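You operate a simulated robot arm through the tools that you are given. There is no shell and no other tool. Be economical: measure what you need, move in short steps, check, and stop when the job is done.

You are at the controls of a simulated two-armed robot. One attempt, no reset.

## Task
Take the red padlock and put it on top of the brown silencer carton on the top of the steel table. Take the purple label bottle on the top of the steel table and put it away on the top of the large crate. Fetch the green tape roll and set it on the blue filter panel on the top of the workbench. Count the tall brown cartons on the top of the workbench, then put as many of the small seal cartons from the top of the workbench on the shelf under the steel table. Take the green hose stub and put it on top of the brown element carton on the top of the workbench. Put the white tape roll from the top of the green cabinet on the top of the wooden table. Take the white kit card and leave it on the shelf under the wooden table. Take the green block on the top of the green cabinet and put it away on the right wall shelf top. Shut the upper drawer of the green cabinet. Fetch the clean intake filter labelled "BY1V-362" from the third shelf from the bottom of the service rack and stand it on the top of the yellow dryer. Do these in any order. Set down upright: purple label bottle, green block, clean intake filter.

Only the result counts: the job must be done as asked and must still hold three seconds after the hand-in. Knocking over, shifting, dropping, spilling or breaking anything else fails it. A push-on lid holds only when it is set on centred and level and pressed home; a screw cap is set on level and turned clockwise until tight.

## Robot
Two 6-joint arms with two-finger grippers on one trunk, on a base that drives. Base frame: it is fixed to the floor where the robot stands at the start and does not move with it; the origin is under the middle of the robot, x ahead of it, y to its left, z up; the surface under the hand at the start is at about z = 0.82. Lengths are in m, angles in degrees, forces in N, time in s.
The left shoulder is at the start at [0.07, 0.176, 0.985], the right one opposite. With the tool pointing down near the work surface each hand reaches from about 0.46 to 0.8 m from the robot's upright axis, wherever it stands, measured 20 degrees to its own side. Places, roughly: blue filter panel [1.25, -0.5, 0.75]; brown element carton [1, -0.25, 1]; brown silencer carton [0.75, 0.5, 1]; clean intake filter [3.5, 5.25, 1]; green block [0.75, 6.25, 1]; green hose stub [1.25, 0, 1]; green tape roll (6x6x2 cm) [0.9, 0, 0.8]; purple label bottle [0.5, 0, 1]; red padlock (4x2x9 cm) [0.7, 0, 0.8]; right wall shelf top [1, -2.3, 0.8]; shelf under the steel table [0.6, 0.2, 0.3]; shelf under the wooden table [1.5, 4.3, 0.2]; small seal carton [1, -0.25, 0.75]; tall brown carton [1, 0, 1]; top of the large crate [1.4, 2.4, 0.6]; top of the wooden table [1.5, 4.7, 0.8]; top of the yellow dryer [3.8, 0.7, 1]; upper drawer of the green cabinet [0.7, 6.1, 0.8]; white kit card [1, 6.5, 1]; white tape roll (6x6x2 cm) [1, 6.3, 0.9]. Payload 2.45 kg a hand.
The TCP of each hand is the grasp point between the finger pads, 0.026 m short of the fingertips. In the tool frame z runs along the fingers and y along their closing line. The gripper opens to 0.096 m. The gripper's body begins 0.069 m behind the TCP.
Orientation is that of the tool frame in the base frame, as [roll, pitch, yaw] about the fixed x, y, z axes, in that order (R = Rz(yaw) Ry(pitch) Rx(roll)). With the fingers straight down and closing along the base's y, the tool's x points along the base's -x, its y along +y and its z along -z.

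## Interface
- The arms move only by the tool apply_moves. It takes "left_targets", "right_targets" or both (then of equal length, played together; a hand with none holds still); each is a list of rows, each a list of 7 numbers: the shift along the tool's x, y, z in m, then the turn, a rotation vector about the tool's x, y, z in degrees, then the finger opening in m, from 0 to 0.096. In form: [[x, y, z, ax, ay, az, hand], ...]. A call has 1 to 12 rows; each row shifts and turns the commanded pose from where the row before left it, along the tool's axes as they then stand. Rows are played at 5 a second. More than 0.05 m and 8.6 degrees between two rows, or a gripper value outside its range, and nothing of the call is played. A pose out of reach is approached as far as the arm can. The call stops where the force on the tool passes 40 N (or 10 N more than at its start, if that is more) or the arm is blocked; 0.2 s more then pass. The fingers move at their own pace and stop on an object; they squeeze with about 40 N. The grip force told is the motor's: it shows also when the fingers shut on nothing. Time passes only in rows, and 0.2 s behind the last, so rows that do not move let the fingers close. It gives the time, the measured TCP pose, the force on the tool (base axes), the opening and the grip force at its end, in the units of the frame above (readings bear some noise), with the torque about the TCP (base axes, N m) and any sound that the robot's microphone picked up, and new pictures: "pictures" is both (left out), scene, wrist or none (wrist: the cameras of the hands that moved).
- Cameras (640 x 400 px; columns grow to the right, rows downward): "scene" is now at [0.1519, 0.0153, 1.3172]; the picture's right is [0.08, -1.00, 0.00], its down [-0.50, -0.04, -0.86] and it looks along [0.86, 0.07, -0.51] (base axes); focal length 231 px, centre (320, 200). "left" rides on the left gripper at [0.082, -0.003, -0.098] in its tool frame; the picture's right is [0.04, 1.00, 0.00], its down [-0.73, 0.03, -0.68] and it looks along [-0.68, 0.03, 0.73] (tool axes); focal length 256 px, centre (320, 200). "right" rides on the right gripper at [0.082, 0.003, -0.098] in its tool frame; the picture's right is [-0.04, 1.00, 0.00], its down [-0.73, -0.03, -0.68] and it looks along [-0.68, -0.03, 0.73] (tool axes); focal length 256 px, centre (320, 200). There is no depth. A picture from a camera that has moved, and an enlarged one, comes with that camera's place and axes in the base frame and with its lens. The place of the scene camera against the robot may be out by one fixed shift of up to 0.025 m in any direction.
- move_column(by): slides the trunk up (or, below 0, down) by that many m; the arms and the scene camera ride with it, the base frame stays. It gives what a move gives, with no picture.
- base_move(legs): drives the robot by 1 to 6 legs, each [ahead, left, turn to the left] in m, m and degrees, along the robot's own axes; the way and the turn of a leg run together, so that a leg with both is an arc; at most 1.5 m and 180 degrees a leg. The arms and the cameras ride along, it lands a little off, and it stops where it bumps. It gives what a move gives, and a new picture of the scene camera.
- aim_head(pan, tilt): turns the head with the scene camera to pan (to the left, within 86 degrees either way) and tilt (down, from -29 to 69), counted from straight ahead of the robot. It gives what a move gives, and a new picture of the scene camera.
- zoom(camera, box): a new picture of the part [left, top, right, bottom] of that camera's present view, enlarged. No time passes.
- job_done(): hands the job in; it is judged then, once.

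Go step by step. Nothing tells you exact positions but the pictures and the camera data: compare them with the known pose of the tool, close in by small moves and look again before you grip or let go. The budget is 535 turns and 360 pictures, counting those below and the enlarged ones. Unless the task says otherwise, let go and move clear before handing in.

The tools are called after ">>>" by a JSON object that holds its "method" and its "body". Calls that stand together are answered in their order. apply_moves: Moves the arms, as the interface text tells. Its arguments: {"type":"object","properties":{"left_targets":{"type":"array","items":{"type":"array","items":{"type":"number"}}},"right_targets":{"type":"array","items":{"type":"array","items":{"type":"number"}}},"pictures":{"type":"string","enum":["both","scene","wrist","none"]}},"required":[]} The other tools are called the same way: move_column (by) slides the trunk up or down; base_move (legs) drives the base; aim_head (pan, tilt) turns the head that bears the scene camera; zoom (camera, box) takes an enlarged picture of a part of a camera's view; job_done () hands the job in.

At the start:

```text
clock: 0.0
left_position: [0.5803, 0.281, 1.2254]
left_ee_rot: [-180.0, 0.1, -180.0]
left_ft_force: [0.3, 0.3, -0.1]
left_wrist_torque: [0.01, 0.03, 0.0]
left_gripper_width: 0.096
left_gripper_force: 0.0
right_position: [0.6158, -0.2206, 1.1922]
right_ee_rot: [180.0, 0.0, 180.0]
right_ft_force: [0.1, -0.5, -0.3]
right_wrist_torque: [-0.01, 0.0, 0.02]
right_gripper_width: 0.0959
right_gripper_force: 0.0
trunk travel left (down, up): [-0.469, 0.371]
robot x, y, heading: [-0.0021, 0.0024, -0.2]
head pan, tilt: [4.3, 30.3]
```

scene: 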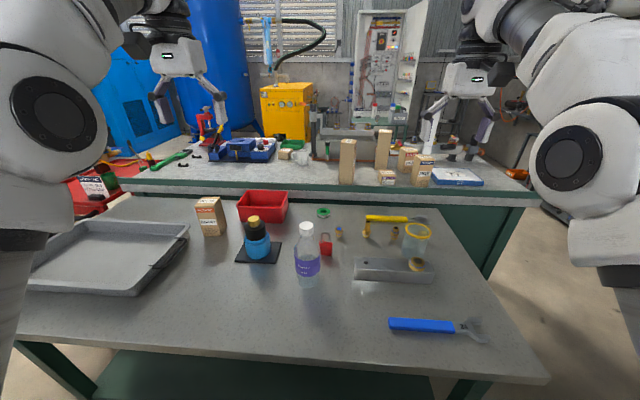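
right: 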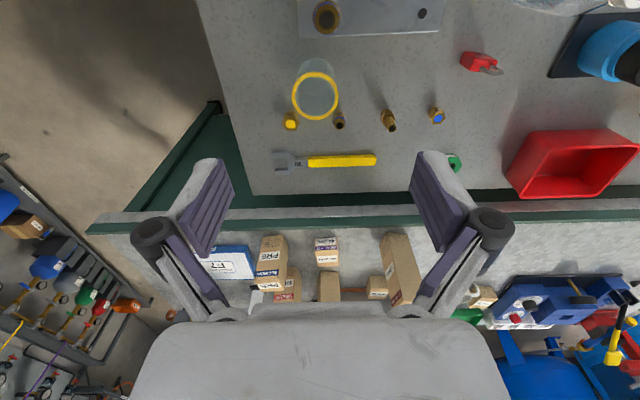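
left: 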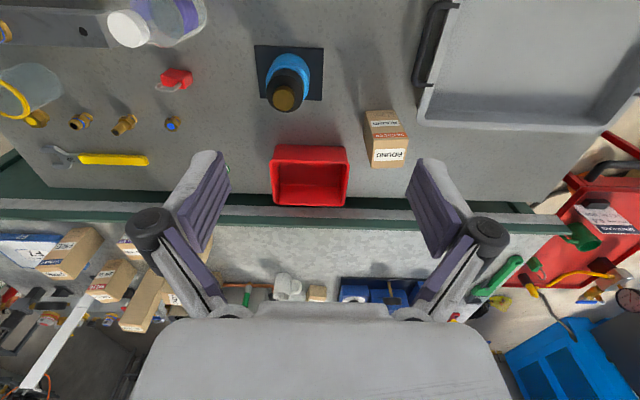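

I see the steel table ahead with the bottle, padlock, carton and green tape roll, and the workbench behind it. I'll enlarge the views to identify the items.

>>> {"method": "zoom", "body": {"camera": "scene", "box": [260, 110, 540, 285]}}

>>> {"method": "zoom", "body": {"camera": "scene", "box": [180, 160, 460, 335]}}

>>> {"method": "zoom", "body": {"camera": "right", "box": [200, 190, 520, 390]}}

```text
2.29 times, centred on (400, 198) of scene
camera zoom: at [0.1519, 0.0153, 1.3172], right [0.08, -1.0, 0.0], down [-0.5, -0.04, -0.86], along [0.86, 0.07, -0.51], focal length 528 px, centre (137, 206)
```

zoom: 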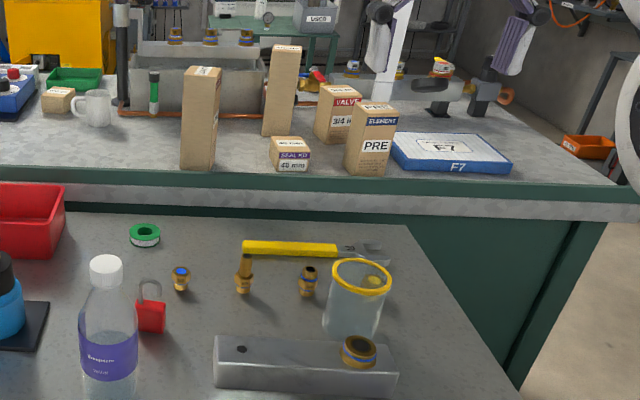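

```text
2.29 times, centred on (320, 248) of scene
camera zoom: at [0.1519, 0.0153, 1.3172], right [0.08, -1.0, 0.0], down [-0.5, -0.04, -0.86], along [0.86, 0.07, -0.51], focal length 528 px, centre (320, 91)
```

zoom: 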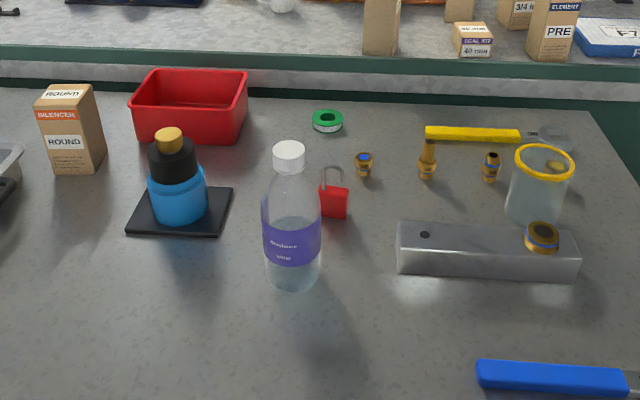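

```text
2.00 times, centred on (360, 290) of right
camera zoom: at [0.5344, -0.2186, 1.2914], right [0.04, 1.0, 0.0], down [0.73, -0.03, 0.68], along [0.68, -0.03, -0.73], focal length 512 px, centre (240, 20)
```

zoom: 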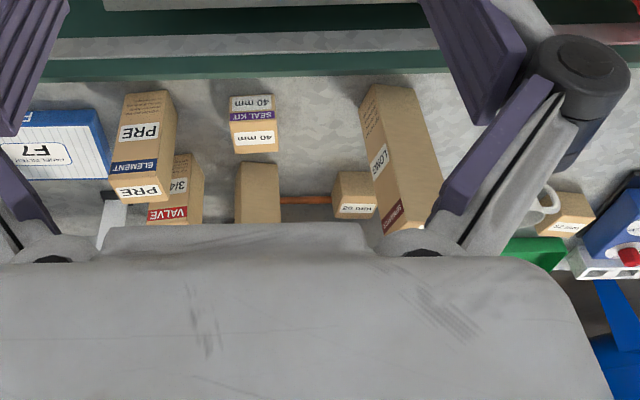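

Mapped roughly: the steel table top is at z≈0.82 (x 0.38–0.96) and the workbench top at z≈0.85, starting at x≈1.05. I'll look around with the head to learn the free floor.

>>> {"method": "aim_head", "body": {"pan": -55, "tilt": 25}}

>>> {"method": "aim_head", "body": {"pan": 60, "tilt": 20}}

>>> {"method": "aim_head", "body": {"pan": 0, "tilt": 5}}

```text
clock: 1.3
left_position: [0.5799, 0.2802, 1.225]
left_ee_rot: [180.0, -0.1, -180.0]
left_ft_force: [0.4, 0.1, -0.4]
left_wrist_torque: [0.01, -0.03, -0.04]
left_gripper_width: 0.096
left_gripper_force: 0.0
right_position: [0.6161, -0.2211, 1.1921]
right_ee_rot: [180.0, 0.1, 180.0]
right_ft_force: [0.1, -0.1, 0.2]
right_wrist_torque: [0.0, -0.01, 0.0]
right_gripper_width: 0.096
right_gripper_force: 0.2
trunk travel left (down, up): [-0.469, 0.371]
robot x, y, heading: [-0.0005, 0.0032, 0.3]
head pan, tilt: [-55.0, 25.0]
camera scene: at [0.1148, -0.0669, 1.3257], right [-0.82, -0.57, 0.0], down [-0.24, 0.35, -0.91], along [0.52, -0.74, -0.42], focal length 231 px, centre (320, 200)
```

scene: 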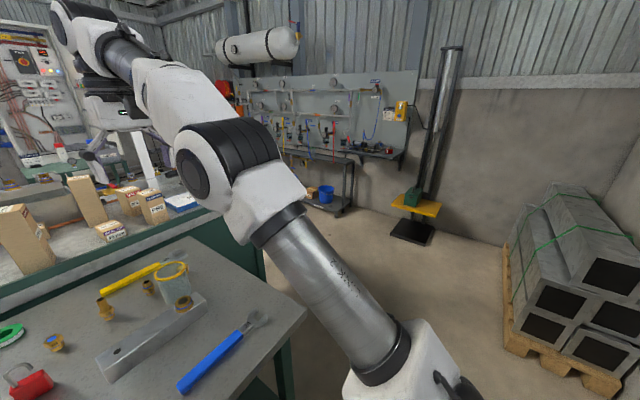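

```text
clock: 3.2
left_position: [0.5797, 0.2816, 1.2261]
left_ee_rot: [-179.9, 0.0, -179.9]
left_ft_force: [0.0, 0.5, -0.1]
left_wrist_torque: [-0.02, -0.03, -0.01]
left_gripper_width: 0.0958
left_gripper_force: 0.0
right_position: [0.6157, -0.2204, 1.1927]
right_ee_rot: [180.0, 0.0, -180.0]
right_ft_force: [-0.2, 0.5, -0.7]
right_wrist_torque: [-0.01, -0.04, 0.02]
right_gripper_width: 0.0957
right_gripper_force: 0.0
trunk travel left (down, up): [-0.469, 0.371]
robot x, y, heading: [0.0008, -0.0, 0.2]
head pan, tilt: [60.0, 20.0]
camera scene: at [0.1085, 0.0891, 1.3337], right [0.87, -0.5, 0.0], down [-0.17, -0.3, -0.94], along [0.47, 0.81, -0.34], focal length 231 px, centre (320, 200)
```

scene: 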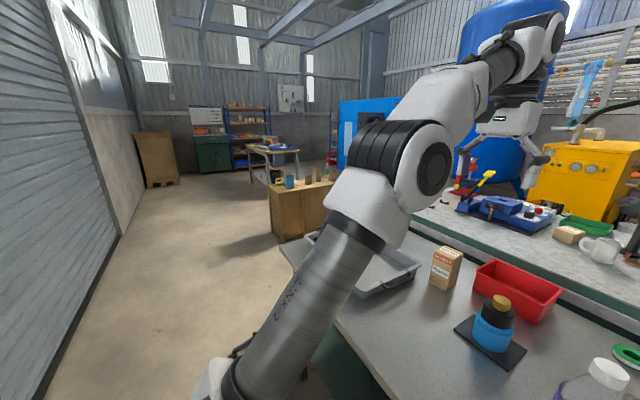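

```text
clock: 4.5
left_position: [0.579, 0.2805, 1.2262]
left_ee_rot: [180.0, 0.0, 180.0]
left_ft_force: [-0.1, 0.6, 0.1]
left_wrist_torque: [0.05, 0.0, -0.04]
left_gripper_width: 0.0958
left_gripper_force: 0.0
right_position: [0.6143, -0.2215, 1.1916]
right_ee_rot: [180.0, 0.0, -179.9]
right_ft_force: [-0.6, 0.1, -0.1]
right_wrist_torque: [0.0, -0.03, -0.01]
right_gripper_width: 0.0961
right_gripper_force: 0.0
trunk travel left (down, up): [-0.469, 0.371]
robot x, y, heading: [0.0004, 0.001, -0.1]
head pan, tilt: [0.0, 5.0]
camera scene: at [0.1537, 0.0086, 1.3581], right [0.0, -1.0, 0.0], down [-0.09, 0.0, -1.0], along [1.0, 0.0, -0.09], focal length 231 px, centre (320, 200)
```

scene: 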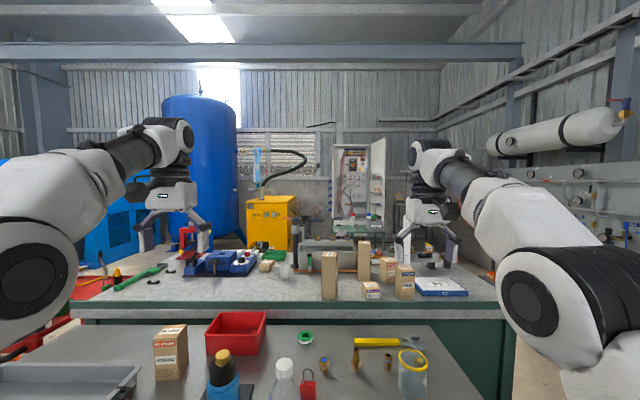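

Now let me see the padlock and tape closely from the wrist cameras.

>>> {"method": "zoom", "body": {"camera": "left", "box": [100, 20, 420, 220]}}

>>> {"method": "zoom", "body": {"camera": "right", "box": [400, 20, 560, 120]}}

```text
2.00 times, centred on (260, 120) of left
camera zoom: at [0.4985, 0.2779, 1.3236], right [-0.04, 1.0, 0.0], down [0.73, 0.03, 0.68], along [0.68, 0.03, -0.73], focal length 512 px, centre (440, 360)
```

zoom: 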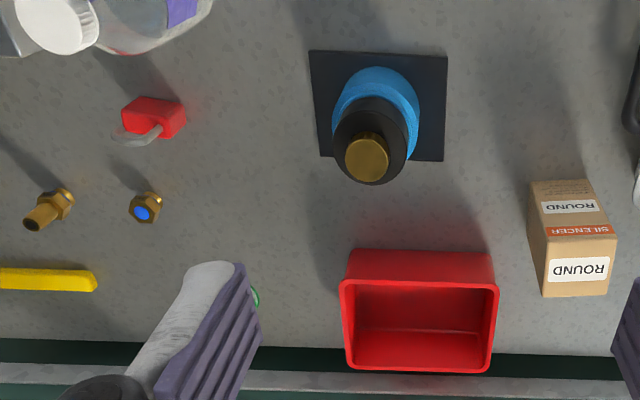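

```text
4.00 times, centred on (480, 70) of right
camera zoom: at [0.5345, -0.2186, 1.2914], right [0.04, 1.0, 0.0], down [0.73, -0.03, 0.68], along [0.68, -0.03, -0.73], focal length 1024 px, centre (-320, 720)
```

zoom: 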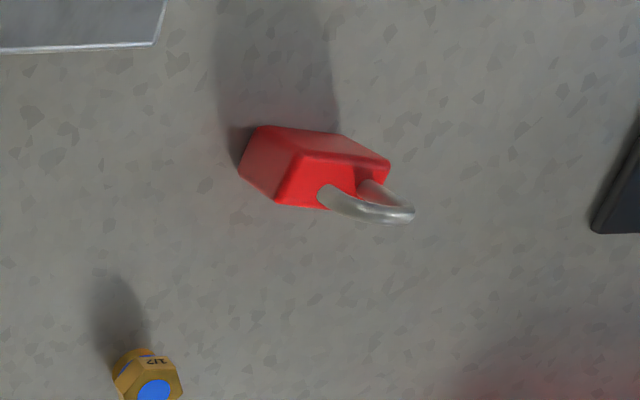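

The bottle (about [0.56, 0.08], cap at about 1.0) stands close to the padlock, so I'll first take the bottle by its cap with the right hand. I'm moving the right hand above it and the left hand slightly away.

>>> {"method": "apply_moves", "body": {"right_targets": [[0.0079, 0.0436, 0.008, 0, 0, 0, 0.096], [0.0079, 0.0436, 0.008, 0, 0, 0, 0.096], [0.0079, 0.0436, 0.008, 0, 0, 0, 0.096], [0.0079, 0.0436, 0.008, 0, 0, 0, 0.096], [0.0079, 0.0436, 0.008, 0, 0, 0, 0.096], [0.0079, 0.0436, 0.008, 0, 0, 0, 0.096], [0.0079, 0.0436, 0.008, 0, 0, 0, 0.096]], "left_targets": [[0, 0.012, 0, 0, 0, 0, 0.096], [0, 0.012, 0, 0, 0, 0, 0.096], [0, 0.012, 0, 0, 0, 0, 0.096], [0, 0.012, 0, 0, 0, 0, 0.096], [0, 0.012, 0, 0, 0, 0, 0.096], [0, 0.012, 0, 0, 0, 0, 0.096], [0, 0.012, 0, 0, 0, 0, 0.096]], "pictures": "wrist"}}

```text
clock: 6.3
left_position: [0.5754, 0.3631, 1.2213]
left_ee_rot: [179.9, 0.1, -180.0]
left_ft_force: [-1.6, -0.3, -0.6]
left_wrist_torque: [0.03, -0.02, -0.01]
left_gripper_width: 0.096
left_gripper_force: 0.1
left hand out of reach, approached as far as the arm can: row 6
right_position: [0.5948, -0.0059, 1.1602]
right_ee_rot: [177.7, 0.1, 177.4]
right_ft_force: [-0.2, -0.2, -0.3]
right_wrist_torque: [0.06, -0.01, 0.0]
right_gripper_width: 0.096
right_gripper_force: 0.0
right hand out of reach, approached as far as the arm can: row 6, 7
trunk travel left (down, up): [-0.469, 0.371]
robot x, y, heading: [0.0013, -0.0021, -0.2]
head pan, tilt: [0.0, 5.0]
stopped in row 7 (right hand): the arm was blocked; the commanded pose is now the measured one
camera right: at [0.5135, -0.0038, 1.2594], right [0.08, 1.0, 0.04], down [0.73, -0.09, 0.68], along [0.68, -0.03, -0.73], focal length 256 px, centre (320, 200)
camera left: at [0.4937, 0.3598, 1.3195], right [-0.04, 1.0, 0.0], down [0.73, 0.03, 0.68], along [0.68, 0.03, -0.73], focal length 256 px, centre (320, 200)
```

right: 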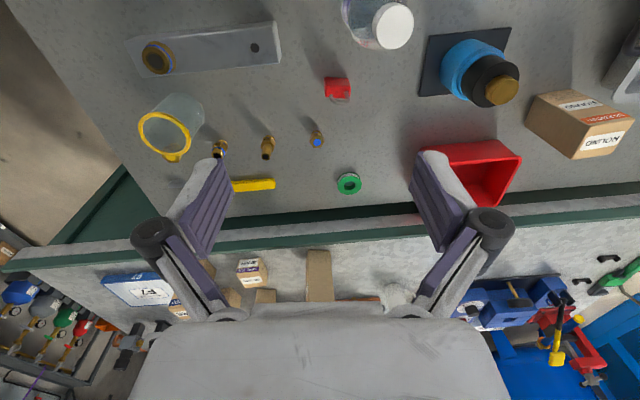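
left: 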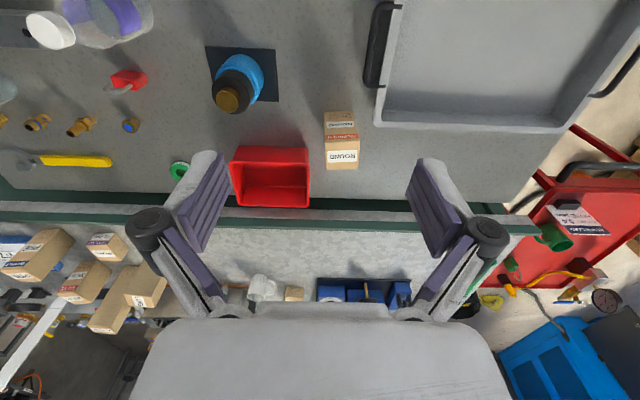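

The arms don't reach far inward at this height, so I'll place by driving. Raising the trunk and shifting the base left puts the bottle in front of the right hand.

>>> {"method": "move_column", "body": {"by": 0.15}}

>>> {"method": "base_move", "body": {"legs": [[0, 0.25, 0]]}}

```text
clock: 8.1
left_position: [0.5758, 0.3651, 1.3706]
left_ee_rot: [-179.9, 0.0, -180.0]
left_ft_force: [-0.6, -0.2, 0.8]
left_wrist_torque: [-0.01, 0.02, 0.02]
left_gripper_width: 0.0959
left_gripper_force: 0.2
right_position: [0.5938, -0.0023, 1.3114]
right_ee_rot: [177.7, 0.2, 177.6]
right_ft_force: [0.1, 0.3, -0.8]
right_wrist_torque: [0.01, 0.02, 0.0]
right_gripper_width: 0.096
right_gripper_force: 0.0
trunk travel left (down, up): [-0.619, 0.221]
robot x, y, heading: [-0.0012, -0.0004, -0.2]
head pan, tilt: [0.0, 5.0]
```

```text
clock: 9.9
left_position: [0.5748, 0.6147, 1.37]
left_ee_rot: [179.9, 0.1, -179.9]
left_ft_force: [-0.5, 0.3, 0.3]
left_wrist_torque: [-0.02, -0.01, 0.02]
left_gripper_width: 0.0959
left_gripper_force: 0.0
right_position: [0.5942, 0.2467, 1.3096]
right_ee_rot: [177.6, 0.0, 177.6]
right_ft_force: [-0.3, 0.3, 0.6]
right_wrist_torque: [0.0, 0.01, -0.02]
right_gripper_width: 0.0961
right_gripper_force: 0.0
trunk travel left (down, up): [-0.619, 0.221]
robot x, y, heading: [-0.0036, 0.2484, 0.3]
head pan, tilt: [0.0, 5.0]
camera scene: at [0.1535, 0.258, 1.5081], right [0.0, -1.0, 0.0], down [-0.09, 0.0, -1.0], along [1.0, 0.0, -0.09], focal length 231 px, centre (320, 200)
```

scene: 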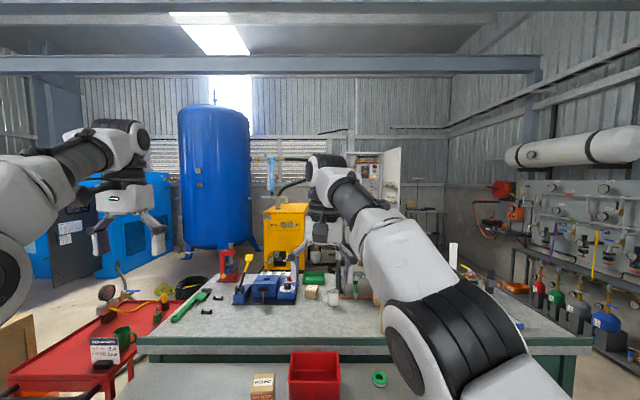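

>>> {"method": "apply_moves", "body": {"right_targets": [[0, -0.03, 0, 2.3, 0, -2.4, 0.096], [0.0068, -0.028, 0.03, 0, 0, 0, 0.096], [0.0068, -0.028, 0.03, 0, 0, 0, 0.096], [0.0068, -0.028, 0.03, 0, 0, 0, 0.096], [0.0068, -0.028, 0.03, 0, 0, 0, 0.096], [0.0068, -0.028, 0.03, 0, 0, 0, 0.096]], "pictures": "wrist"}}

>>> {"method": "aim_head", "body": {"pan": 0, "tilt": 40}}

```text
clock: 11.3
left_position: [0.5745, 0.614, 1.3712]
left_ee_rot: [179.8, 0.0, -179.9]
left_ft_force: [-0.6, 0.4, 0.6]
left_wrist_torque: [0.03, 0.0, -0.01]
left_gripper_width: 0.0959
left_gripper_force: 0.1
right_position: [0.5587, 0.0761, 1.1572]
right_ee_rot: [180.0, 0.2, -180.0]
right_ft_force: [0.5, -1.2, -0.4]
right_wrist_torque: [0.02, 0.02, 0.05]
right_gripper_width: 0.0958
right_gripper_force: 0.1
trunk travel left (down, up): [-0.619, 0.221]
robot x, y, heading: [-0.0012, 0.2479, 0.2]
head pan, tilt: [0.0, 5.0]
camera right: at [0.479, 0.078, 1.2572], right [0.04, 1.0, 0.0], down [0.73, -0.03, 0.68], along [0.68, -0.03, -0.73], focal length 256 px, centre (320, 200)
```

right: 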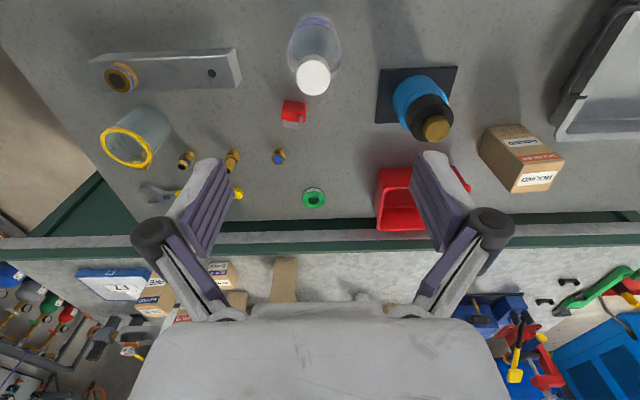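

```text
clock: 12.3
left_position: [0.5749, 0.6156, 1.3708]
left_ee_rot: [179.9, 0.1, -179.9]
left_ft_force: [-0.6, -0.3, -1.1]
left_wrist_torque: [-0.02, 0.0, 0.0]
left_gripper_width: 0.0959
left_gripper_force: 0.1
right_position: [0.5597, 0.0772, 1.1593]
right_ee_rot: [180.0, 0.1, -180.0]
right_ft_force: [0.1, -0.2, -0.6]
right_wrist_torque: [0.0, 0.0, 0.0]
right_gripper_width: 0.096
right_gripper_force: 0.0
trunk travel left (down, up): [-0.619, 0.221]
robot x, y, heading: [0.002, 0.2513, -0.0]
head pan, tilt: [0.0, 40.0]
camera scene: at [0.1467, 0.2587, 1.4524], right [0.0, -1.0, 0.0], down [-0.64, 0.0, -0.77], along [0.77, 0.0, -0.64], focal length 231 px, centre (320, 200)
```

scene: 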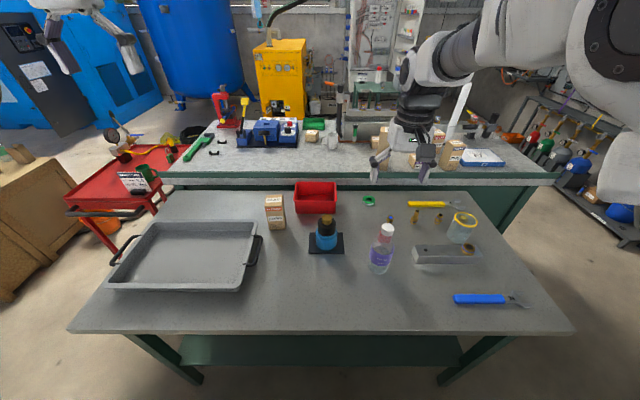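

>>> {"method": "apply_moves", "body": {"right_targets": [[0, -0.008, 0.03, 0, 0, 0, 0.096], [0, 0, 0.035, 0, 0, 0, 0.096], [0, 0, 0.035, 0, 0, 0, 0.096]], "pictures": "wrist"}}

```text
clock: 13.1
left_position: [0.5756, 0.6164, 1.3713]
left_ee_rot: [-179.9, 0.0, -179.9]
left_ft_force: [1.0, 0.1, 0.4]
left_wrist_torque: [-0.01, 0.03, 0.02]
left_gripper_width: 0.0959
left_gripper_force: 0.1
right_position: [0.562, 0.0698, 1.0567]
right_ee_rot: [180.0, 0.0, -180.0]
right_ft_force: [0.3, -0.7, -0.4]
right_wrist_torque: [0.02, 0.02, -0.03]
right_gripper_width: 0.0959
right_gripper_force: 0.0
trunk travel left (down, up): [-0.619, 0.221]
robot x, y, heading: [0.0001, 0.2485, -0.0]
head pan, tilt: [0.0, 40.0]
camera right: at [0.4805, 0.0715, 1.1559], right [0.04, 1.0, 0.0], down [0.73, -0.03, 0.68], along [0.68, -0.03, -0.73], focal length 256 px, centre (320, 200)
```

right: 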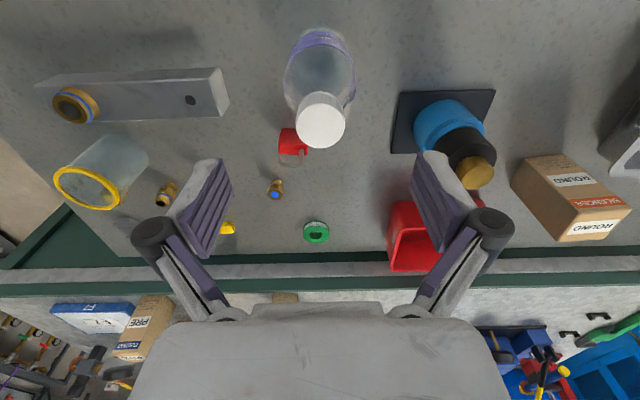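

>>> {"method": "apply_moves", "body": {"right_targets": [[0, -0.001, 0.045, 0, 0, 0, 0.096], [0, 0, 0.038, 0, 0, 0, 0.096], [0, 0, 0, 0, 0, 0, 0.0], [0, 0, 0, 0, 0, 0, 0.0], [0, 0, 0, 0, 0, 0, 0.0]], "pictures": "wrist"}}

```text
clock: 14.3
left_position: [0.5716, 0.6169, 1.3723]
left_ee_rot: [-180.0, 0.2, -179.9]
left_ft_force: [0.6, 0.0, -0.8]
left_wrist_torque: [0.01, -0.01, -0.04]
left_gripper_width: 0.0957
left_gripper_force: 0.0
right_position: [0.5575, 0.0684, 0.976]
right_ee_rot: [180.0, 0.2, -180.0]
right_ft_force: [-1.4, 2.2, 14.0]
right_wrist_torque: [0.23, 0.22, -0.02]
right_gripper_width: 0.0414
right_gripper_force: 39.7
trunk travel left (down, up): [-0.619, 0.221]
robot x, y, heading: [0.0009, 0.2509, -0.0]
head pan, tilt: [0.0, 40.0]
camera right: at [0.4764, 0.0714, 1.0747], right [0.04, 1.0, 0.0], down [0.73, -0.03, 0.68], along [0.68, -0.03, -0.73], focal length 256 px, centre (320, 200)
```

right: 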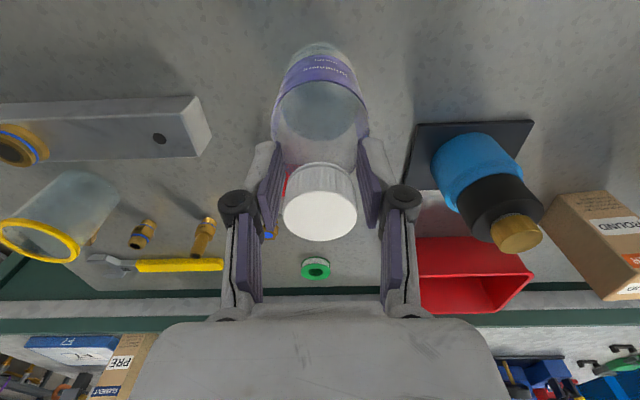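

The grip sits slightly low on the shoulder of the bottle (upward push, width 0.041). I'll reopen, rise 1.2 cm and grip the cap proper.

>>> {"method": "apply_moves", "body": {"right_targets": [[0, 0, 0, 0, 0, 0, 0.07], [0, 0, -0.012, 0, 0, 0, 0.07], [0, 0, 0, 0, 0, 0, 0.0], [0, 0, 0, 0, 0, 0, 0.0], [0, 0, 0, 0, 0, 0, 0.0]], "pictures": "wrist"}}

```text
clock: 15.5
left_position: [0.5735, 0.6156, 1.3727]
left_ee_rot: [-180.0, 0.2, -179.9]
left_ft_force: [0.3, -0.5, 0.0]
left_wrist_torque: [-0.01, -0.01, -0.03]
left_gripper_width: 0.0963
left_gripper_force: 0.0
right_position: [0.559, 0.068, 0.9891]
right_ee_rot: [180.0, 0.3, -179.8]
right_ft_force: [-0.3, 0.1, 14.4]
right_wrist_torque: [-0.12, -0.09, 0.02]
right_gripper_width: 0.0309
right_gripper_force: 40.5
trunk travel left (down, up): [-0.619, 0.221]
robot x, y, heading: [-0.002, 0.2508, -0.0]
head pan, tilt: [0.0, 40.0]
camera right: at [0.4772, 0.0712, 1.0879], right [0.04, 1.0, 0.0], down [0.73, -0.03, 0.68], along [0.68, -0.03, -0.73], focal length 256 px, centre (320, 200)
```

right: 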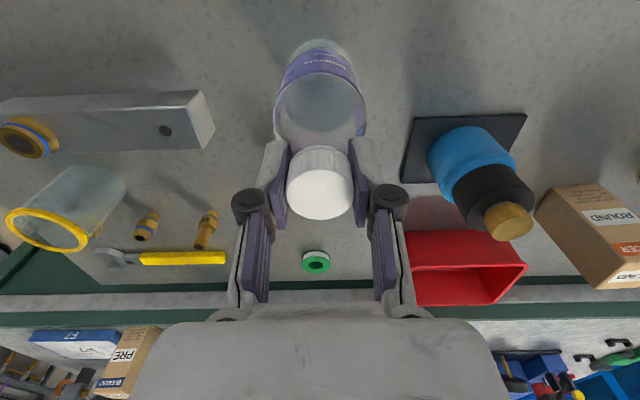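

>>> {"method": "apply_moves", "body": {"right_targets": [[0, 0, 0, 0, 0, 0, 0.06], [0, 0, -0.01, 0, 0, 0, 0.06], [0, 0, 0, 0, 0, 0, 0.0], [0, 0, 0, 0, 0, 0, 0.0], [0, 0, 0, 0, 0, 0, 0.0]], "pictures": "none"}}

```text
clock: 16.7
left_position: [0.5727, 0.6162, 1.3708]
left_ee_rot: [180.0, 0.1, -179.9]
left_ft_force: [-0.8, 0.6, 0.4]
left_wrist_torque: [0.01, 0.03, 0.0]
left_gripper_width: 0.0961
left_gripper_force: 0.1
right_position: [0.559, 0.0685, 0.9987]
right_ee_rot: [-179.9, 0.1, -179.9]
right_ft_force: [-2.2, 0.7, 7.5]
right_wrist_torque: [0.0, 0.4, -0.04]
right_gripper_width: 0.031
right_gripper_force: 39.6
trunk travel left (down, up): [-0.619, 0.221]
robot x, y, heading: [-0.0033, 0.248, 0.3]
head pan, tilt: [0.0, 40.0]
```

>>> {"method": "apply_moves", "body": {"right_targets": [[0, 0, -0.02, 0, 0, 0, 0.0], [0, 0, -0.04, 0, 0, 0, 0.0], [0, 0, -0.04, 0, 0, 0, 0.0]], "pictures": "both"}}

```text
clock: 17.5
left_position: [0.5743, 0.6152, 1.3716]
left_ee_rot: [179.9, 0.1, -179.9]
left_ft_force: [0.1, -0.1, 0.0]
left_wrist_torque: [0.0, -0.01, -0.02]
left_gripper_width: 0.0961
left_gripper_force: 0.1
right_position: [0.5597, 0.0696, 1.1]
right_ee_rot: [179.8, 0.1, -180.0]
right_ft_force: [-0.4, -0.5, -2.1]
right_wrist_torque: [0.0, 0.01, 0.0]
right_gripper_width: 0.0308
right_gripper_force: 40.0
trunk travel left (down, up): [-0.619, 0.221]
robot x, y, heading: [-0.0001, 0.2485, 0.1]
head pan, tilt: [0.0, 40.0]
camera scene: at [0.1462, 0.2586, 1.4523], right [0.0, -1.0, 0.0], down [-0.64, 0.0, -0.77], along [0.77, 0.0, -0.64], focal length 231 px, centre (320, 200)
camera right: at [0.4787, 0.0712, 1.198], right [0.04, 1.0, 0.0], down [0.73, -0.03, 0.68], along [0.68, -0.03, -0.73], focal length 256 px, centre (320, 200)
```

scene: 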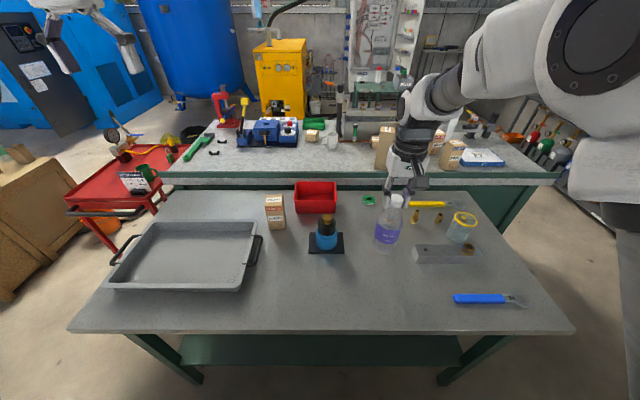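
right: 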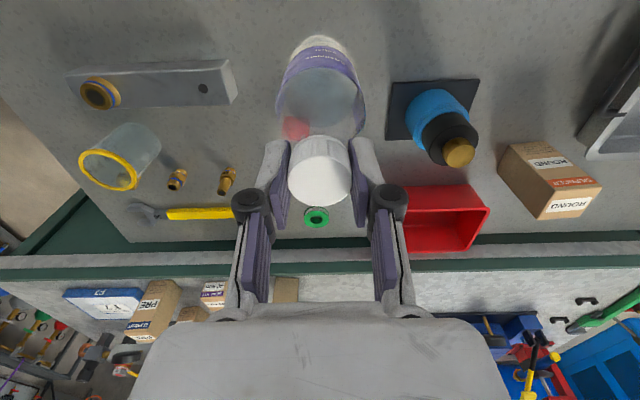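

The bottle is securely held. I'll raise it and shift the base right so the left hand can pick the padlock.

>>> {"method": "apply_moves", "body": {"right_targets": [[0, -0.02, -0.045, 0, 0, 0, 0.0], [0, -0.03, -0.04, 0, 0, 0, 0.0], [0, -0.03, -0.03, 0, 0, 0, 0.0]], "left_targets": [[0, 0, 0.04, 0, 0, 0, 0.096], [0, 0, 0.04, 0, 0, 0, 0.096], [0, 0, 0.04, 0, 0, 0, 0.096]], "pictures": "none"}}

>>> {"method": "base_move", "body": {"legs": [[0, -0.45, 0]]}}

```text
clock: 18.3
left_position: [0.5741, 0.6141, 1.251]
left_ee_rot: [179.8, 0.1, -179.8]
left_ft_force: [-0.9, -1.1, 0.2]
left_wrist_torque: [0.0, -0.02, -0.03]
left_gripper_width: 0.0961
left_gripper_force: 0.1
right_position: [0.5587, -0.0111, 1.212]
right_ee_rot: [180.0, 0.1, 180.0]
right_ft_force: [0.4, -0.3, -2.4]
right_wrist_torque: [0.04, 0.02, -0.02]
right_gripper_width: 0.0311
right_gripper_force: 40.7
trunk travel left (down, up): [-0.619, 0.221]
robot x, y, heading: [0.0001, 0.2508, 0.2]
head pan, tilt: [0.0, 40.0]
```

```text
clock: 21.0
left_position: [0.5755, 0.1695, 1.2513]
left_ee_rot: [-179.9, 0.2, 179.9]
left_ft_force: [0.0, 0.3, -0.4]
left_wrist_torque: [0.01, 0.01, 0.02]
left_gripper_width: 0.0959
left_gripper_force: 0.1
right_position: [0.5578, -0.4566, 1.2122]
right_ee_rot: [-180.0, 0.1, 179.8]
right_ft_force: [-0.5, -0.4, -2.0]
right_wrist_torque: [0.0, -0.01, -0.07]
right_gripper_width: 0.031
right_gripper_force: 40.7
trunk travel left (down, up): [-0.619, 0.221]
robot x, y, heading: [-0.0029, -0.1938, 0.1]
head pan, tilt: [0.0, 40.0]
camera scene: at [0.1471, -0.1862, 1.4523], right [0.0, -1.0, 0.0], down [-0.64, 0.0, -0.77], along [0.77, 0.0, -0.64], focal length 231 px, centre (320, 200)
```

scene: 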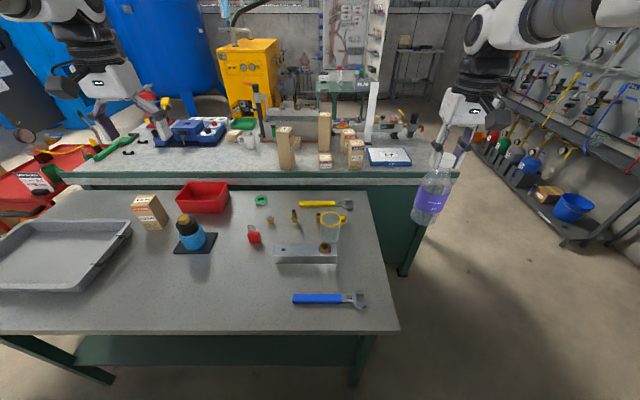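

>>> {"method": "apply_moves", "body": {"left_targets": [[-0.0121, -0.02, 0.0357, 0, 0, 0, 0.096], [-0.0121, -0.02, 0.0357, 0, 0, 0, 0.096], [-0.0121, -0.02, 0.0357, 0, 0, 0, 0.096], [-0.0121, -0.02, 0.0357, 0, 0, 0, 0.096], [-0.0121, -0.02, 0.0357, 0, 0, 0, 0.096], [-0.0121, -0.02, 0.0357, 0, 0, 0, 0.096], [-0.0121, -0.02, 0.0357, 0, 0, 0, 0.096]], "pictures": "wrist"}}

```text
clock: 22.6
left_position: [0.6623, 0.0274, 1.0017]
left_ee_rot: [179.8, -0.1, 179.9]
left_ft_force: [0.6, -0.2, -0.2]
left_wrist_torque: [0.03, -0.03, -0.01]
left_gripper_width: 0.096
left_gripper_force: 0.1
right_position: [0.5592, -0.4584, 1.2121]
right_ee_rot: [179.9, 0.0, 179.8]
right_ft_force: [-0.3, -0.6, -2.5]
right_wrist_torque: [-0.01, 0.03, 0.02]
right_gripper_width: 0.0306
right_gripper_force: 39.5
trunk travel left (down, up): [-0.619, 0.221]
robot x, y, heading: [0.0022, -0.1951, 0.0]
head pan, tilt: [0.0, 40.0]
camera left: at [0.5813, 0.0243, 1.0991], right [-0.04, 1.0, 0.0], down [0.73, 0.03, 0.68], along [0.68, 0.03, -0.73], focal length 256 px, centre (320, 200)
```

left: 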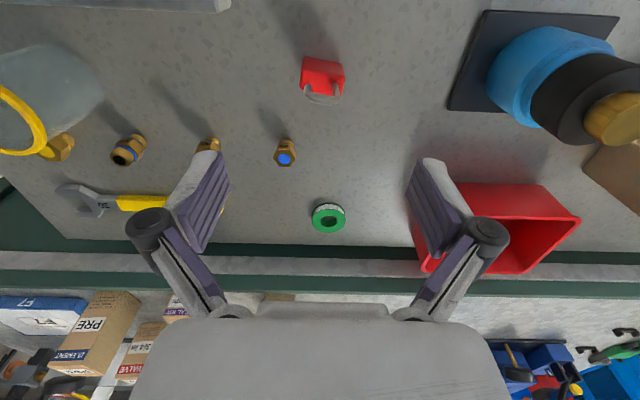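

>>> {"method": "zoom", "body": {"camera": "left", "box": [272, 30, 372, 130]}}

```text
4.00 times, centred on (322, 80) of left
camera zoom: at [0.5813, 0.0243, 1.0991], right [-0.04, 1.0, 0.0], down [0.73, 0.03, 0.68], along [0.68, 0.03, -0.73], focal length 1024 px, centre (312, 680)
```

zoom: 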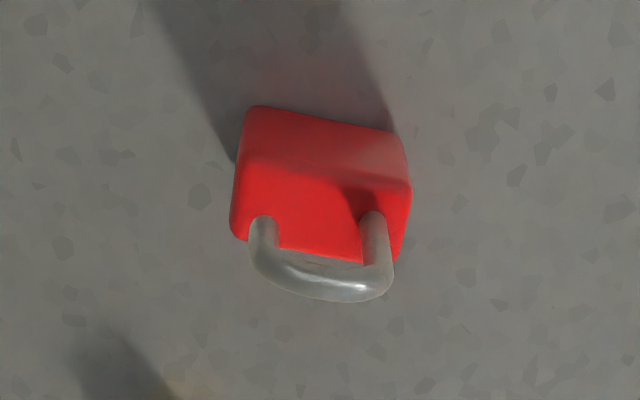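

>>> {"method": "apply_moves", "body": {"left_targets": [[0.003, 0.004, 0.03, 0, 0, 8.5, 0.096], [0, 0, 0.045, 0, 0, 0, 0.096], [0, 0, 0.045, 0, 0, 0, 0.096], [0, 0, 0.03, 0, 0, 0, 0.096], [0, 0, 0, 0, 0, 0, 0.0], [0, 0, 0, 0, 0, 0, 0.0], [0, 0, 0, 0, 0, 0, 0.0]], "pictures": "wrist"}}

```text
clock: 24.2
left_position: [0.6581, 0.0323, 0.8524]
left_ee_rot: [-180.0, 0.1, 171.4]
left_ft_force: [0.5, -0.1, 0.4]
left_wrist_torque: [-0.03, 0.04, -0.01]
left_gripper_width: 0.0391
left_gripper_force: 40.0
right_position: [0.5572, -0.4582, 1.2116]
right_ee_rot: [180.0, 0.0, 179.7]
right_ft_force: [-0.1, 0.4, -2.1]
right_wrist_torque: [-0.01, -0.02, 0.02]
right_gripper_width: 0.0307
right_gripper_force: 39.9
trunk travel left (down, up): [-0.619, 0.221]
robot x, y, heading: [0.0008, -0.195, 0.0]
head pan, tilt: [0.0, 40.0]
camera left: at [0.5764, 0.0415, 0.9498], right [0.11, 0.99, 0.0], down [0.73, -0.08, 0.68], along [0.68, -0.07, -0.73], focal length 256 px, centre (320, 200)
```

left: 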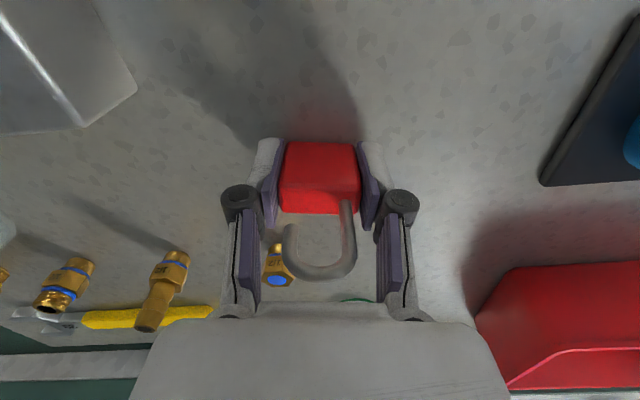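

Padlock gripped (3.9 cm). Lifting it and driving left to the silencer carton.

>>> {"method": "apply_moves", "body": {"left_targets": [[0, 0, -0.045, 0, 0, 0, 0.0], [0, 0, -0.045, 0, 0, 0, 0.0], [0, 0, -0.045, 0, 0, 0, 0.0], [0, 0, -0.045, 0, 0, 0, 0.0], [0, 0, -0.045, 0, 0, 0, 0.0], [0, 0, -0.045, 0, 0, -8.5, 0.0]], "pictures": "none"}}

>>> {"method": "base_move", "body": {"legs": [[0, 0.39, 0]]}}

>>> {"method": "zoom", "body": {"camera": "left", "box": [0, 0, 640, 400]}}

```text
clock: 25.6
left_position: [0.6558, 0.0318, 1.1242]
left_ee_rot: [179.9, 0.2, 180.0]
left_ft_force: [-0.5, 0.0, -0.6]
left_wrist_torque: [-0.01, -0.05, 0.02]
left_gripper_width: 0.0391
left_gripper_force: 40.0
right_position: [0.5574, -0.458, 1.2131]
right_ee_rot: [179.9, 0.1, 179.7]
right_ft_force: [-0.2, -0.6, -1.9]
right_wrist_torque: [-0.01, -0.06, -0.01]
right_gripper_width: 0.031
right_gripper_force: 40.2
trunk travel left (down, up): [-0.619, 0.221]
robot x, y, heading: [0.0005, -0.1974, -0.1]
head pan, tilt: [0.0, 40.0]
```

```text
clock: 28.0
left_position: [0.6598, 0.4106, 1.1232]
left_ee_rot: [179.8, 0.1, 179.6]
left_ft_force: [-0.8, 0.4, -0.7]
left_wrist_torque: [-0.04, 0.01, 0.0]
left_gripper_width: 0.0391
left_gripper_force: 39.6
right_position: [0.5586, -0.08, 1.2116]
right_ee_rot: [179.9, 0.1, 179.7]
right_ft_force: [0.1, -0.8, -2.7]
right_wrist_torque: [0.02, 0.01, -0.01]
right_gripper_width: 0.031
right_gripper_force: 39.7
trunk travel left (down, up): [-0.619, 0.221]
robot x, y, heading: [0.0024, 0.1858, -0.2]
head pan, tilt: [0.0, 40.0]
camera scene: at [0.1483, 0.1931, 1.4523], right [0.0, -1.0, 0.0], down [-0.64, 0.0, -0.77], along [0.77, 0.0, -0.64], focal length 231 px, centre (320, 200)
```

scene: 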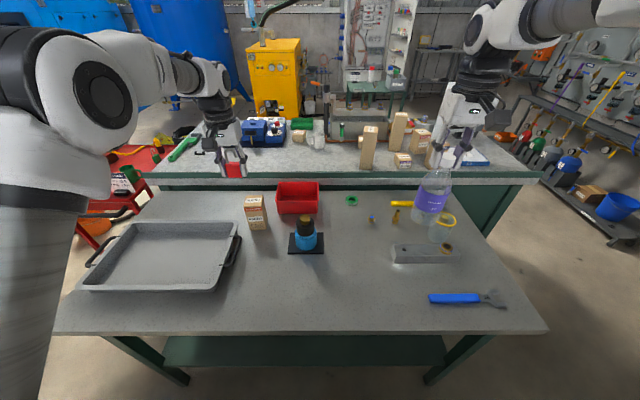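

```text
1.00 times, centred on (320, 200) of left (not enlarged: the box is as wide or as high as the picture)
camera zoom: at [0.5789, 0.4074, 1.2208], right [-0.04, 1.0, 0.0], down [0.73, 0.03, 0.68], along [0.68, 0.02, -0.73], focal length 256 px, centre (320, 200)
```

zoom: 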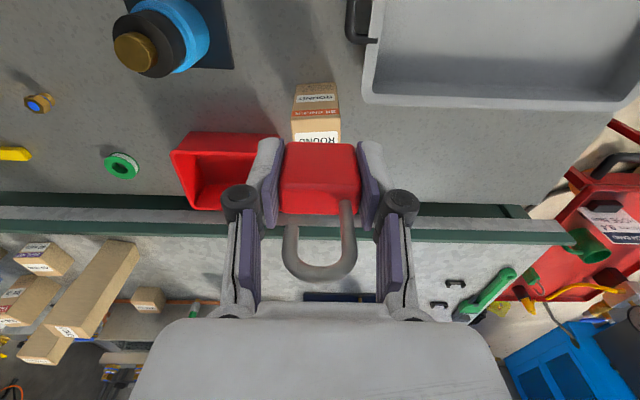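

>>> {"method": "apply_moves", "body": {"left_targets": [[-0.043, 0, 0, 0, 0, 0, 0.0], [-0.043, -0.001, 0.02, 0, 0, 0, 0.0], [0, 0, 0.04, 0, 0, 0, 0.0], [0, 0, 0.04, 0, 0, 0, 0.0]], "pictures": "wrist"}}

```text
clock: 29.0
left_position: [0.741, 0.4099, 1.0195]
left_ee_rot: [180.0, 0.0, 179.7]
left_ft_force: [0.5, -0.1, -1.4]
left_wrist_torque: [0.01, 0.02, -0.03]
left_gripper_width: 0.0389
left_gripper_force: 39.6
left hand out of reach, approached as far as the arm can: row 2
right_position: [0.559, -0.0796, 1.2107]
right_ee_rot: [-180.0, 0.0, 179.6]
right_ft_force: [1.3, -0.2, -1.8]
right_wrist_torque: [0.0, 0.02, 0.04]
right_gripper_width: 0.0312
right_gripper_force: 40.0
trunk travel left (down, up): [-0.619, 0.221]
robot x, y, heading: [0.0044, 0.1864, -0.4]
head pan, tilt: [0.0, 40.0]
camera left: at [0.6596, 0.4077, 1.1179], right [-0.04, 1.0, 0.0], down [0.73, 0.03, 0.68], along [0.68, 0.02, -0.73], focal length 256 px, centre (320, 200)
```

left: 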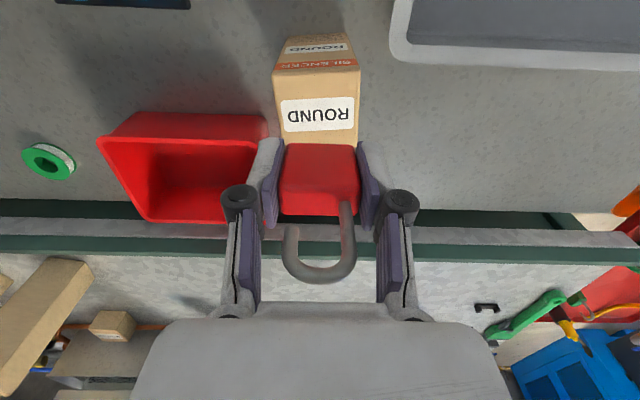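

>>> {"method": "apply_moves", "body": {"left_targets": [[-0.002, -0.003, 0.03, 0, 0, 0, 0.0], [0, 0, 0.014, 0, 0, 0, 0.0], [0, 0, 0.006, 0, 0, 0, 0.0]], "pictures": "wrist"}}

```text
clock: 29.8
left_position: [0.7407, 0.407, 0.9738]
left_ee_rot: [180.0, 0.2, 179.7]
left_ft_force: [-0.5, 0.3, -1.1]
left_wrist_torque: [-0.04, 0.01, 0.0]
left_gripper_width: 0.039
left_gripper_force: 40.1
right_position: [0.5573, -0.0789, 1.2111]
right_ee_rot: [-179.9, 0.2, 179.6]
right_ft_force: [0.1, 0.0, -2.2]
right_wrist_torque: [-0.01, 0.0, -0.03]
right_gripper_width: 0.0308
right_gripper_force: 39.8
trunk travel left (down, up): [-0.619, 0.221]
robot x, y, heading: [0.0012, 0.1891, -0.3]
head pan, tilt: [0.0, 40.0]
camera left: at [0.6584, 0.4044, 1.071], right [-0.04, 1.0, 0.0], down [0.73, 0.03, 0.68], along [0.68, 0.02, -0.73], focal length 256 px, centre (320, 200)
```

left: 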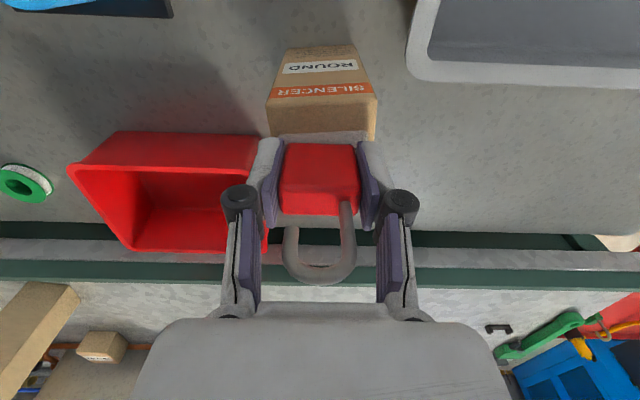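

>>> {"method": "apply_moves", "body": {"left_targets": [[0, 0, 0.006, 0, 0, 0, 0.0], [0, 0, 0.004, 0, 0, 0, 0.0], [0, 0, 0.003, 0, 0, 0, 0.0]], "pictures": "none"}}

```text
clock: 30.6
left_position: [0.738, 0.408, 0.9653]
left_ee_rot: [179.9, 0.5, 179.8]
left_ft_force: [5.5, 2.1, 32.2]
left_wrist_torque: [0.01, -0.2, 0.03]
left_gripper_width: 0.0394
left_gripper_force: 40.2
right_position: [0.5535, -0.0805, 1.2143]
right_ee_rot: [179.9, 0.3, 179.6]
right_ft_force: [-0.8, -0.2, -2.5]
right_wrist_torque: [0.02, 0.01, -0.01]
right_gripper_width: 0.0311
right_gripper_force: 40.2
trunk travel left (down, up): [-0.619, 0.221]
robot x, y, heading: [0.003, 0.1831, -0.1]
head pan, tilt: [0.0, 40.0]
```

>>> {"method": "apply_moves", "body": {"left_targets": [[0, 0, -0.003, 0, 0, 0, 0.0], [0, 0, 0, 0, 0, 0, 0.06], [0, 0, 0, 0, 0, 0, 0.08], [0, 0, -0.03, 0, 0, 0, 0.08], [0, 0, -0.05, 0, 0, 0, 0.08], [0, 0, -0.05, 0, 0, 0, 0.08]], "pictures": "both"}}

```text
clock: 32.0
left_position: [0.7387, 0.4069, 1.0954]
left_ee_rot: [179.9, 0.1, 179.7]
left_ft_force: [0.4, 1.0, 0.4]
left_wrist_torque: [-0.03, 0.03, 0.01]
left_gripper_width: 0.08
left_gripper_force: 0.1
right_position: [0.5565, -0.0795, 1.2132]
right_ee_rot: [179.8, 0.1, 179.5]
right_ft_force: [-0.8, 0.9, -2.5]
right_wrist_torque: [0.04, -0.02, -0.04]
right_gripper_width: 0.0308
right_gripper_force: 39.7
trunk travel left (down, up): [-0.619, 0.221]
robot x, y, heading: [0.0016, 0.1834, -0.1]
head pan, tilt: [0.0, 40.0]
camera scene: at [0.1479, 0.1933, 1.4523], right [0.0, -1.0, 0.0], down [-0.64, 0.0, -0.77], along [0.77, 0.0, -0.64], focal length 231 px, centre (320, 200)
camera left: at [0.6565, 0.4034, 1.193], right [-0.04, 1.0, 0.0], down [0.73, 0.03, 0.68], along [0.68, 0.02, -0.73], focal length 256 px, centre (320, 200)
```

scene: 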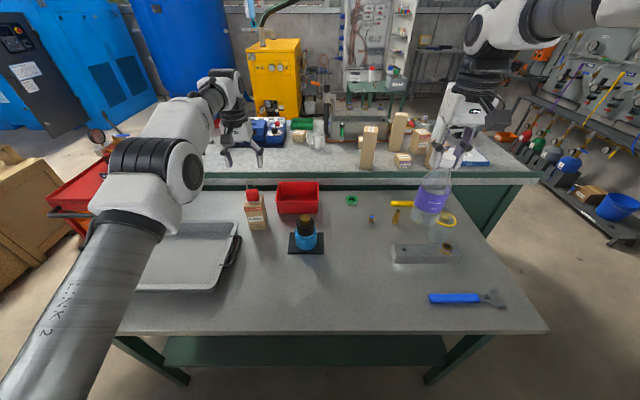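
left: 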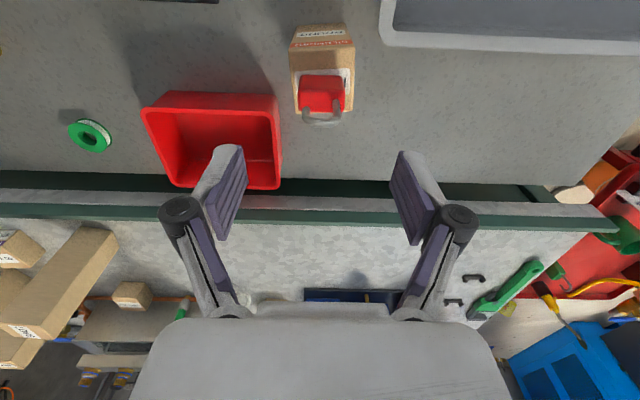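

Padlock stands centred on the carton. Next I'll deliver the bottle to the crate, driving left along the free aisle.

>>> {"method": "base_move", "body": {"legs": [[-0.15, 0, 0], [0, 1.5, 0]]}}

>>> {"method": "aim_head", "body": {"pan": 30, "tilt": 30}}

```text
clock: 40.4
left_position: [0.5889, 1.8951, 1.0951]
left_ee_rot: [180.0, 0.1, -179.8]
left_ft_force: [-0.5, -0.1, 0.4]
left_wrist_torque: [-0.02, -0.02, -0.05]
left_gripper_width: 0.08
left_gripper_force: 0.0
right_position: [0.4126, 1.4076, 1.2124]
right_ee_rot: [-180.0, 0.1, -179.9]
right_ft_force: [0.8, -0.4, -2.2]
right_wrist_torque: [-0.04, -0.03, 0.0]
right_gripper_width: 0.0312
right_gripper_force: 39.5
trunk travel left (down, up): [-0.619, 0.221]
robot x, y, heading: [-0.1499, 1.6671, 0.0]
head pan, tilt: [0.0, 40.0]
camera scene: at [-0.0004, 1.6782, 1.4523], right [0.0, -1.0, 0.0], down [-0.64, 0.0, -0.77], along [0.77, 0.0, -0.64], focal length 231 px, centre (320, 200)
```

scene: 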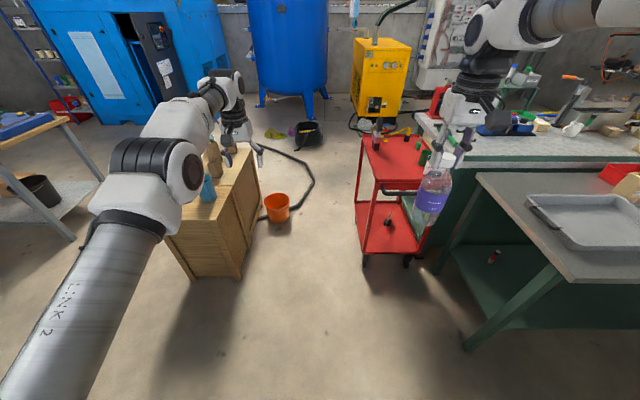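

```text
clock: 41.3
left_position: [0.5874, 1.8958, 1.0933]
left_ee_rot: [180.0, 0.1, -179.8]
left_ft_force: [0.4, 0.4, 0.5]
left_wrist_torque: [0.01, 0.0, -0.01]
left_gripper_width: 0.0803
left_gripper_force: 0.1
right_position: [0.4114, 1.4094, 1.2135]
right_ee_rot: [179.8, 0.1, -179.9]
right_ft_force: [-0.1, 0.2, -3.2]
right_wrist_torque: [-0.01, -0.01, 0.0]
right_gripper_width: 0.0311
right_gripper_force: 40.1
trunk travel left (down, up): [-0.619, 0.221]
robot x, y, heading: [-0.1436, 1.6719, 0.1]
head pan, tilt: [30.0, 30.0]
camera scene: at [-0.0073, 1.7233, 1.4676], right [0.5, -0.86, 0.0], down [-0.43, -0.25, -0.87], along [0.75, 0.44, -0.5], focal length 231 px, centre (320, 200)
```

scene: 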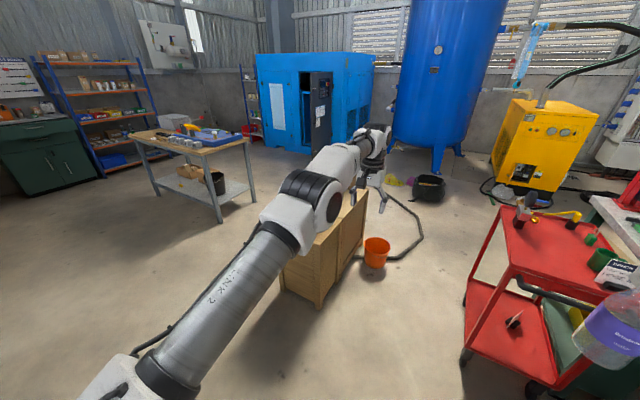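

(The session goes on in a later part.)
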